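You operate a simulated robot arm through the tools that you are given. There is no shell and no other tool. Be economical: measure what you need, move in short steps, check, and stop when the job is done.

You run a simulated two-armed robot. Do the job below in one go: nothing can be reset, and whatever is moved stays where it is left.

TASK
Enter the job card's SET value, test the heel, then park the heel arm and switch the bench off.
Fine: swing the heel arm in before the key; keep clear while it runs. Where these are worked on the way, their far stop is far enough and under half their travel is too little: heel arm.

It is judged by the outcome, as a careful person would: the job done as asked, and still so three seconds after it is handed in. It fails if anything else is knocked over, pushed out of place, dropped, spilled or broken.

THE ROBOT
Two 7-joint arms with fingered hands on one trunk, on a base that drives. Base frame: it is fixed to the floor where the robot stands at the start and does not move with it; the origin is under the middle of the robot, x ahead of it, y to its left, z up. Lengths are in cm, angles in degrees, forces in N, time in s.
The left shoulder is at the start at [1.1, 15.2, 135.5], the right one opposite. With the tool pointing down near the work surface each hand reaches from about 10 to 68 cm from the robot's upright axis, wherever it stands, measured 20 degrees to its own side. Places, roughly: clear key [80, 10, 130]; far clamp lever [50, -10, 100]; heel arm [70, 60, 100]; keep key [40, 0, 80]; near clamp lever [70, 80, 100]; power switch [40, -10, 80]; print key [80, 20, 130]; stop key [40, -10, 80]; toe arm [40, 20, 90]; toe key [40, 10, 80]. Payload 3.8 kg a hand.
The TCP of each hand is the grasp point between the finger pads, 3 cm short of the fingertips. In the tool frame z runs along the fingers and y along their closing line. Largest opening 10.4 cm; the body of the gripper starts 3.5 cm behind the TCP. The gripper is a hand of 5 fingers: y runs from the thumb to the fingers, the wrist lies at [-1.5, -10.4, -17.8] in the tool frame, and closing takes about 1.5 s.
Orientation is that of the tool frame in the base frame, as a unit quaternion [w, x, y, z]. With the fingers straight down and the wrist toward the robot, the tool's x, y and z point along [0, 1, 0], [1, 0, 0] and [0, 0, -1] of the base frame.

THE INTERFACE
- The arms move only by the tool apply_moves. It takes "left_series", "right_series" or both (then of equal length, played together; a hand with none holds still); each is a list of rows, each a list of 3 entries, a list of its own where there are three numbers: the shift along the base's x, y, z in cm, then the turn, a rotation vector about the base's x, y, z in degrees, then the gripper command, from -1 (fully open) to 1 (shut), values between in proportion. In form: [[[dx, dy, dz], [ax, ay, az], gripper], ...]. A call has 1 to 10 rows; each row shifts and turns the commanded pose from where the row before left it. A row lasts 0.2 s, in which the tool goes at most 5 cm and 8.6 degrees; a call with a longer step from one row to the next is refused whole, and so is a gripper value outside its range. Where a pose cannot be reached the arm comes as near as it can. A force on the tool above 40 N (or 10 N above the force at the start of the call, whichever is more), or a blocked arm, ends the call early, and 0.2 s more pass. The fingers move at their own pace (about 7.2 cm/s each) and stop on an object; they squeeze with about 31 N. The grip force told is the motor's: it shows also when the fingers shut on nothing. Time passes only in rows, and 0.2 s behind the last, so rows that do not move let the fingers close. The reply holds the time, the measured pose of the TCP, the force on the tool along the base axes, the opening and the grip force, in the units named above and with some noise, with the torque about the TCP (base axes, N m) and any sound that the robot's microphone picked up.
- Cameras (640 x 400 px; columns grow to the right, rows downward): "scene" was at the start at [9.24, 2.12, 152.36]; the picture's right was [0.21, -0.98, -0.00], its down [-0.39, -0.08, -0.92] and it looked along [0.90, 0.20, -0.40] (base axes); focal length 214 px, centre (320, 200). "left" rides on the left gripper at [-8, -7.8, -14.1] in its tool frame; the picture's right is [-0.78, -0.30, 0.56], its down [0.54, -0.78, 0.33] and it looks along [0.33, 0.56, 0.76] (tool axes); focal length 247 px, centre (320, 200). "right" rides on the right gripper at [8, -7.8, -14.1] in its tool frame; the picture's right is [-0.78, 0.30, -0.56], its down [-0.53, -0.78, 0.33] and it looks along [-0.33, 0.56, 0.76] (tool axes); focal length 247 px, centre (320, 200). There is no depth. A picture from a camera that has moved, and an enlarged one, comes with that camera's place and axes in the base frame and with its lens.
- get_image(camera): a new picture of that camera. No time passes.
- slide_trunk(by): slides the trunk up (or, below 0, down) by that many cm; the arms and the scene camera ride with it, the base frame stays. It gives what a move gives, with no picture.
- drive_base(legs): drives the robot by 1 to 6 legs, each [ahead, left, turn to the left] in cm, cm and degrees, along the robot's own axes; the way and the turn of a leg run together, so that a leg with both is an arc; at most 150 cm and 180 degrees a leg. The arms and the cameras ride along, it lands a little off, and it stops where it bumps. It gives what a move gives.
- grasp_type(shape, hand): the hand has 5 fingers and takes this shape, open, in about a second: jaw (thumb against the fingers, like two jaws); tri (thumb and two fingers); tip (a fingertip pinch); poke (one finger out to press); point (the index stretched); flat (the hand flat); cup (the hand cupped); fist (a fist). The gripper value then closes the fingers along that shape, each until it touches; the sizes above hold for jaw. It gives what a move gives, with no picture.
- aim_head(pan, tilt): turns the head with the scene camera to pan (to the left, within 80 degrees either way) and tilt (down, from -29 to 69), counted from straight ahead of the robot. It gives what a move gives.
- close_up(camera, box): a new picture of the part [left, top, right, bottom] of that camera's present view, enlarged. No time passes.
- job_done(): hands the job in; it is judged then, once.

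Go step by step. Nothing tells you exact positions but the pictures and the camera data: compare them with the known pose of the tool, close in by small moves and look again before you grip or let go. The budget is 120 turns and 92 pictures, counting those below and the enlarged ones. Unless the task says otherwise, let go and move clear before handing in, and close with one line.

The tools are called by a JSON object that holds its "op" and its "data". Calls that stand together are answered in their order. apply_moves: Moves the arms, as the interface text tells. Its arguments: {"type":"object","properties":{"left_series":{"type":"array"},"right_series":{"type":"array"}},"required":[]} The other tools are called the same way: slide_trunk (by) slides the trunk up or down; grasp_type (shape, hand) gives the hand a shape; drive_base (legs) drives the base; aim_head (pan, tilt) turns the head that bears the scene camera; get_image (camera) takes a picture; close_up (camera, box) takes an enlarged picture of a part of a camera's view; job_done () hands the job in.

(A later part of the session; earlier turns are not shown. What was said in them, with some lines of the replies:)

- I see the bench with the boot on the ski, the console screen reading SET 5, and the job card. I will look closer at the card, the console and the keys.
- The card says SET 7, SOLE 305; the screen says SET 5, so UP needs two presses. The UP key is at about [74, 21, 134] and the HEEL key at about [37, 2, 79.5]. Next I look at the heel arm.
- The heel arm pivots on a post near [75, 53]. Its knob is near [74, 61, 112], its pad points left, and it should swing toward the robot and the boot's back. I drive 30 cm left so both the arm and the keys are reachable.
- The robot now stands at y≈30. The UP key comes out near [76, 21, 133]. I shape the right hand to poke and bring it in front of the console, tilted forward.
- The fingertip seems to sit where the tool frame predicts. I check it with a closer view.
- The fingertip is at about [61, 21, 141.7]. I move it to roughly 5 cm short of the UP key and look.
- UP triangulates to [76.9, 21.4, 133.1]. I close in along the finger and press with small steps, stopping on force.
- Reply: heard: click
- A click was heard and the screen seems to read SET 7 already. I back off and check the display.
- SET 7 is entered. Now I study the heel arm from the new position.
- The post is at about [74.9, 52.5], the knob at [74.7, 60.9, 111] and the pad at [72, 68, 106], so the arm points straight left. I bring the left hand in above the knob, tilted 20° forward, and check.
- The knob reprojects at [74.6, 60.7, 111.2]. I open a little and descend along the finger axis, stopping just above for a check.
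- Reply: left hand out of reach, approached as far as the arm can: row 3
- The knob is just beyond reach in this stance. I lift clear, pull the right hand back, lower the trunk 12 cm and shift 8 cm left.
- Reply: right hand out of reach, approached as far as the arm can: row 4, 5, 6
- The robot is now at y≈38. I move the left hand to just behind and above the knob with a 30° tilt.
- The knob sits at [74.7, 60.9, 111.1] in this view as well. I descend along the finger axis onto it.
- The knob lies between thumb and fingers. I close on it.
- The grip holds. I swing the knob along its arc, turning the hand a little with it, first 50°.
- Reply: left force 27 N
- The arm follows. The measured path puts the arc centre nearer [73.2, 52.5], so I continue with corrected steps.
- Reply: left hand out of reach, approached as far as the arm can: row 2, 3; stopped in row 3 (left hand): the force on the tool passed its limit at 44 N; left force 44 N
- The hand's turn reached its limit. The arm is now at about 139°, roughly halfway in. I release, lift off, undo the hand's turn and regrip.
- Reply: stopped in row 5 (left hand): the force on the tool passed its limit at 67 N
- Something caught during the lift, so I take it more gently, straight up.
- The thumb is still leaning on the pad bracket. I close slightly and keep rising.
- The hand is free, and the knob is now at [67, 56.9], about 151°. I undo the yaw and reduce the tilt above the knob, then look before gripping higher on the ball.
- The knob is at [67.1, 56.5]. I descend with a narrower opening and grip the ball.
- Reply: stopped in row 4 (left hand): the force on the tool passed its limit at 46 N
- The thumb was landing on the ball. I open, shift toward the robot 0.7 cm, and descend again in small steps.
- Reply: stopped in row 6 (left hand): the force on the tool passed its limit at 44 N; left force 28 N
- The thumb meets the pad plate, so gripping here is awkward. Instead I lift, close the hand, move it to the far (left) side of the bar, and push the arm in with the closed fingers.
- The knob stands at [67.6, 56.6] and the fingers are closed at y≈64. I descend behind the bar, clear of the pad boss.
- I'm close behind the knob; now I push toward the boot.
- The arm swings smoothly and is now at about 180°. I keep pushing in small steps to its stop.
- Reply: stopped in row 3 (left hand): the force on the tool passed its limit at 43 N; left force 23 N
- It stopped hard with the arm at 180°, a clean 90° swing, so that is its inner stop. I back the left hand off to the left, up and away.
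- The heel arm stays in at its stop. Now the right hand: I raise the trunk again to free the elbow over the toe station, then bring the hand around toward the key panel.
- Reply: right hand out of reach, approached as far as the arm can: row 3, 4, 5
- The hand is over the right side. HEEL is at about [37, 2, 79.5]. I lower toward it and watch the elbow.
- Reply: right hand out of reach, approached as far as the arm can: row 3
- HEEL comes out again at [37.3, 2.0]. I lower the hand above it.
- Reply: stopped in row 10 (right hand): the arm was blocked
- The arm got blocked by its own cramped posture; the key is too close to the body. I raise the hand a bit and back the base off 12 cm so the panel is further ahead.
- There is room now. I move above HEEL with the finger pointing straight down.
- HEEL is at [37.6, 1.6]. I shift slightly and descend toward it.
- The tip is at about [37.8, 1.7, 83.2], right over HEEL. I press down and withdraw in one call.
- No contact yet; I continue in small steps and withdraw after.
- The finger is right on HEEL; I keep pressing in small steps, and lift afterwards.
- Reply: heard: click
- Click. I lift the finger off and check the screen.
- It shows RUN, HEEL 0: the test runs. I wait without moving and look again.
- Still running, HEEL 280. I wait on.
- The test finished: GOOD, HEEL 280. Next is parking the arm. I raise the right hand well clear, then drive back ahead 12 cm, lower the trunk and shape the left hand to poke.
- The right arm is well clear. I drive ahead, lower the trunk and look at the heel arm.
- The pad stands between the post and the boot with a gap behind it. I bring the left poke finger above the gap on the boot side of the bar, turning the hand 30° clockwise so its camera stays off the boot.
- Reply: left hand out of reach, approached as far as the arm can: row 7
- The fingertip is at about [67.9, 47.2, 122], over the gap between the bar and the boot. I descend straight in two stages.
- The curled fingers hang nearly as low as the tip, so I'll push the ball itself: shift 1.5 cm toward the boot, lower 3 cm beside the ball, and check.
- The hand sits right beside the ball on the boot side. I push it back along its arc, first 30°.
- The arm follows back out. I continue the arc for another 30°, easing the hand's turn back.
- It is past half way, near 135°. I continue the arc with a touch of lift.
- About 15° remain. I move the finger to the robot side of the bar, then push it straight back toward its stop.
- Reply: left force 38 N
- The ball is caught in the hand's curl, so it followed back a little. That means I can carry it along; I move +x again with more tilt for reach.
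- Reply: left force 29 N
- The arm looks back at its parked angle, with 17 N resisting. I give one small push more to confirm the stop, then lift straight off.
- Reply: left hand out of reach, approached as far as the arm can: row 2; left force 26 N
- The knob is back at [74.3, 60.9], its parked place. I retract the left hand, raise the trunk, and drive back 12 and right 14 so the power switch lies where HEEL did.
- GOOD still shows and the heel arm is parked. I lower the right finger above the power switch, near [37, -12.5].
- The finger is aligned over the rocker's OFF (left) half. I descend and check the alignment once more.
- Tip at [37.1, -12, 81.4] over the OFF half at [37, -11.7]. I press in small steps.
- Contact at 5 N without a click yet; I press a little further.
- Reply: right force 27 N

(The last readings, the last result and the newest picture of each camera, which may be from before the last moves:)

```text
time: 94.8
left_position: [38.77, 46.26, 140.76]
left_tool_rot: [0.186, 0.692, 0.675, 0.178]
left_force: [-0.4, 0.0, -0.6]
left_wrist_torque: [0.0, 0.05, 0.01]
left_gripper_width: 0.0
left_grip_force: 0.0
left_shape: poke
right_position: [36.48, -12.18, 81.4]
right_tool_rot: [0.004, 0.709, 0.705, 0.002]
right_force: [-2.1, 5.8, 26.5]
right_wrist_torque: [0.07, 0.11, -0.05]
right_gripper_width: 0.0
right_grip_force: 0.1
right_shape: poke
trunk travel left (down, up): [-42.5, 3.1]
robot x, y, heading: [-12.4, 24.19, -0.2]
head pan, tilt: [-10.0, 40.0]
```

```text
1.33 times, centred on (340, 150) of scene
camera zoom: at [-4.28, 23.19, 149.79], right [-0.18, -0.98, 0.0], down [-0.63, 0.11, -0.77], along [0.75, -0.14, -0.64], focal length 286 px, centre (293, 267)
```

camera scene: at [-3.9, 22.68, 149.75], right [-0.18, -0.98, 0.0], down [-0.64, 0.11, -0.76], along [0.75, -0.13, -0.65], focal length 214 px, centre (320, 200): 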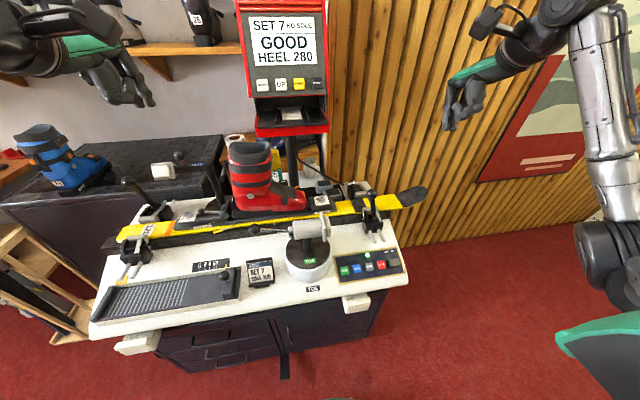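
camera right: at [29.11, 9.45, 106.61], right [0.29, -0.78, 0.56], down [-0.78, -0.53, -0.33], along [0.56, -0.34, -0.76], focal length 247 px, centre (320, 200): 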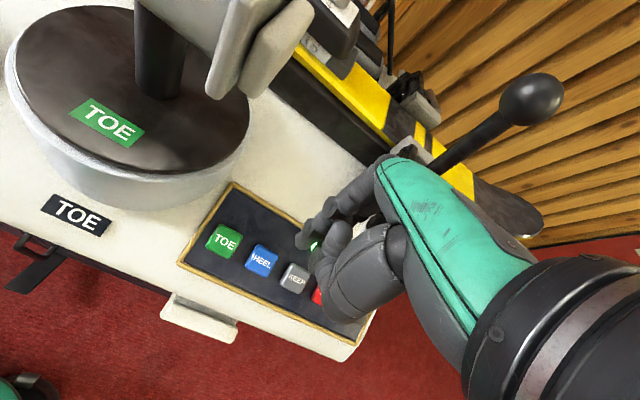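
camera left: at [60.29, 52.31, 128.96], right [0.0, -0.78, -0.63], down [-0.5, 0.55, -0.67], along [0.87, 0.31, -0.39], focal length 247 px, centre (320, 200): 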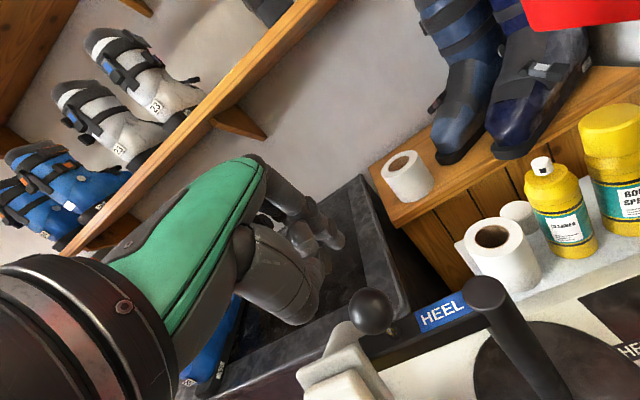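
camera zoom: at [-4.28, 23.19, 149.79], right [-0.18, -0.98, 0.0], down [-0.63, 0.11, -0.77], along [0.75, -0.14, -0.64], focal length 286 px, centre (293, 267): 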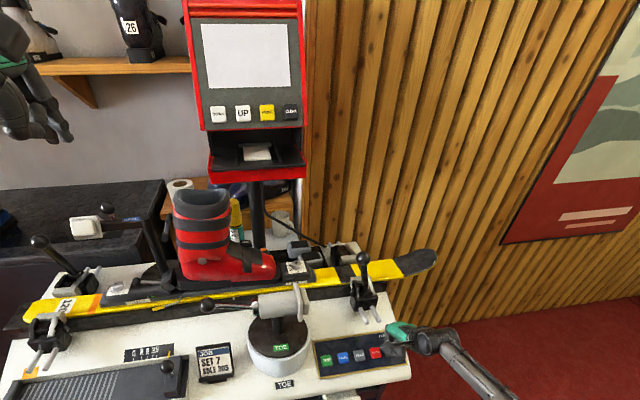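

The screen has gone blank: the bench is off. I lift the finger straight up and verify.

{"op": "apply_moves", "data": {"right_series": [[[0, 0, 2.5], [0, 0, 0], -1], [[0, 0, 4], [0, 0, 0], -1], [[0, 0, 4], [0, 0, 0], -1], [[0, 0, 4], [0, 0, 0], -1], [[0, 0, 4], [0, 0, 0], -1], [[0, 0, 4], [0, 0, 0], -1], [[0, 0, 4], [0, 0, 0], -1]]}}

{"op": "get_image", "data": {"camera": "scene"}}

{"op": "close_up", "data": {"camera": "right", "box": [100, 100, 420, 340]}}

```text
time: 96.4
left_position: [39.23, 45.97, 140.67]
left_tool_rot: [0.185, 0.693, 0.674, 0.177]
left_force: [0.0, 0.1, -0.1]
left_wrist_torque: [-0.02, -0.03, 0.0]
left_gripper_width: 0.01
left_grip_force: 0.0
left_shape: poke
right_position: [36.62, -12.34, 107.55]
right_tool_rot: [0.001, 0.71, 0.704, 0.001]
right_force: [-0.1, 0.1, 0.3]
right_wrist_torque: [-0.03, 0.03, 0.02]
right_gripper_width: 0.02
right_grip_force: 0.1
right_shape: poke
trunk travel left (down, up): [-42.5, 3.1]
robot x, y, heading: [-12.34, 24.24, -0.3]
head pan, tilt: [-10.0, 40.0]
```

```text
5 pictures are left
camera scene: at [-3.92, 22.86, 149.75], right [-0.18, -0.98, 0.0], down [-0.64, 0.11, -0.76], along [0.75, -0.14, -0.65], focal length 214 px, centre (320, 200)
```

scene: 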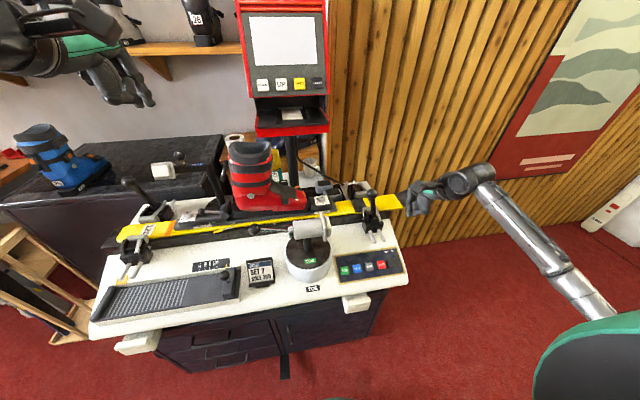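

```text
1.67 times, centred on (260, 220) of right
camera zoom: at [28.99, -4.2, 121.61], right [0.29, -0.78, 0.56], down [-0.78, -0.53, -0.33], along [0.56, -0.34, -0.76], focal length 412 px, centre (420, 167)
```

zoom: 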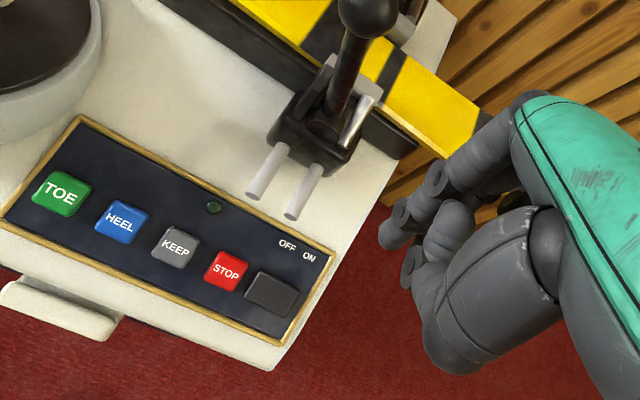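

The lamp and screen are both off, the heel arm is parked, and everything else stands as it was. I hand the job in.

{"op": "job_done", "data": {}}

```text
The job is handed in.
```

The bench was set to 7 as on the job card, and the heel test ended with GOOD, HEEL 280. The heel arm is back in its parked place and the bench is switched off.
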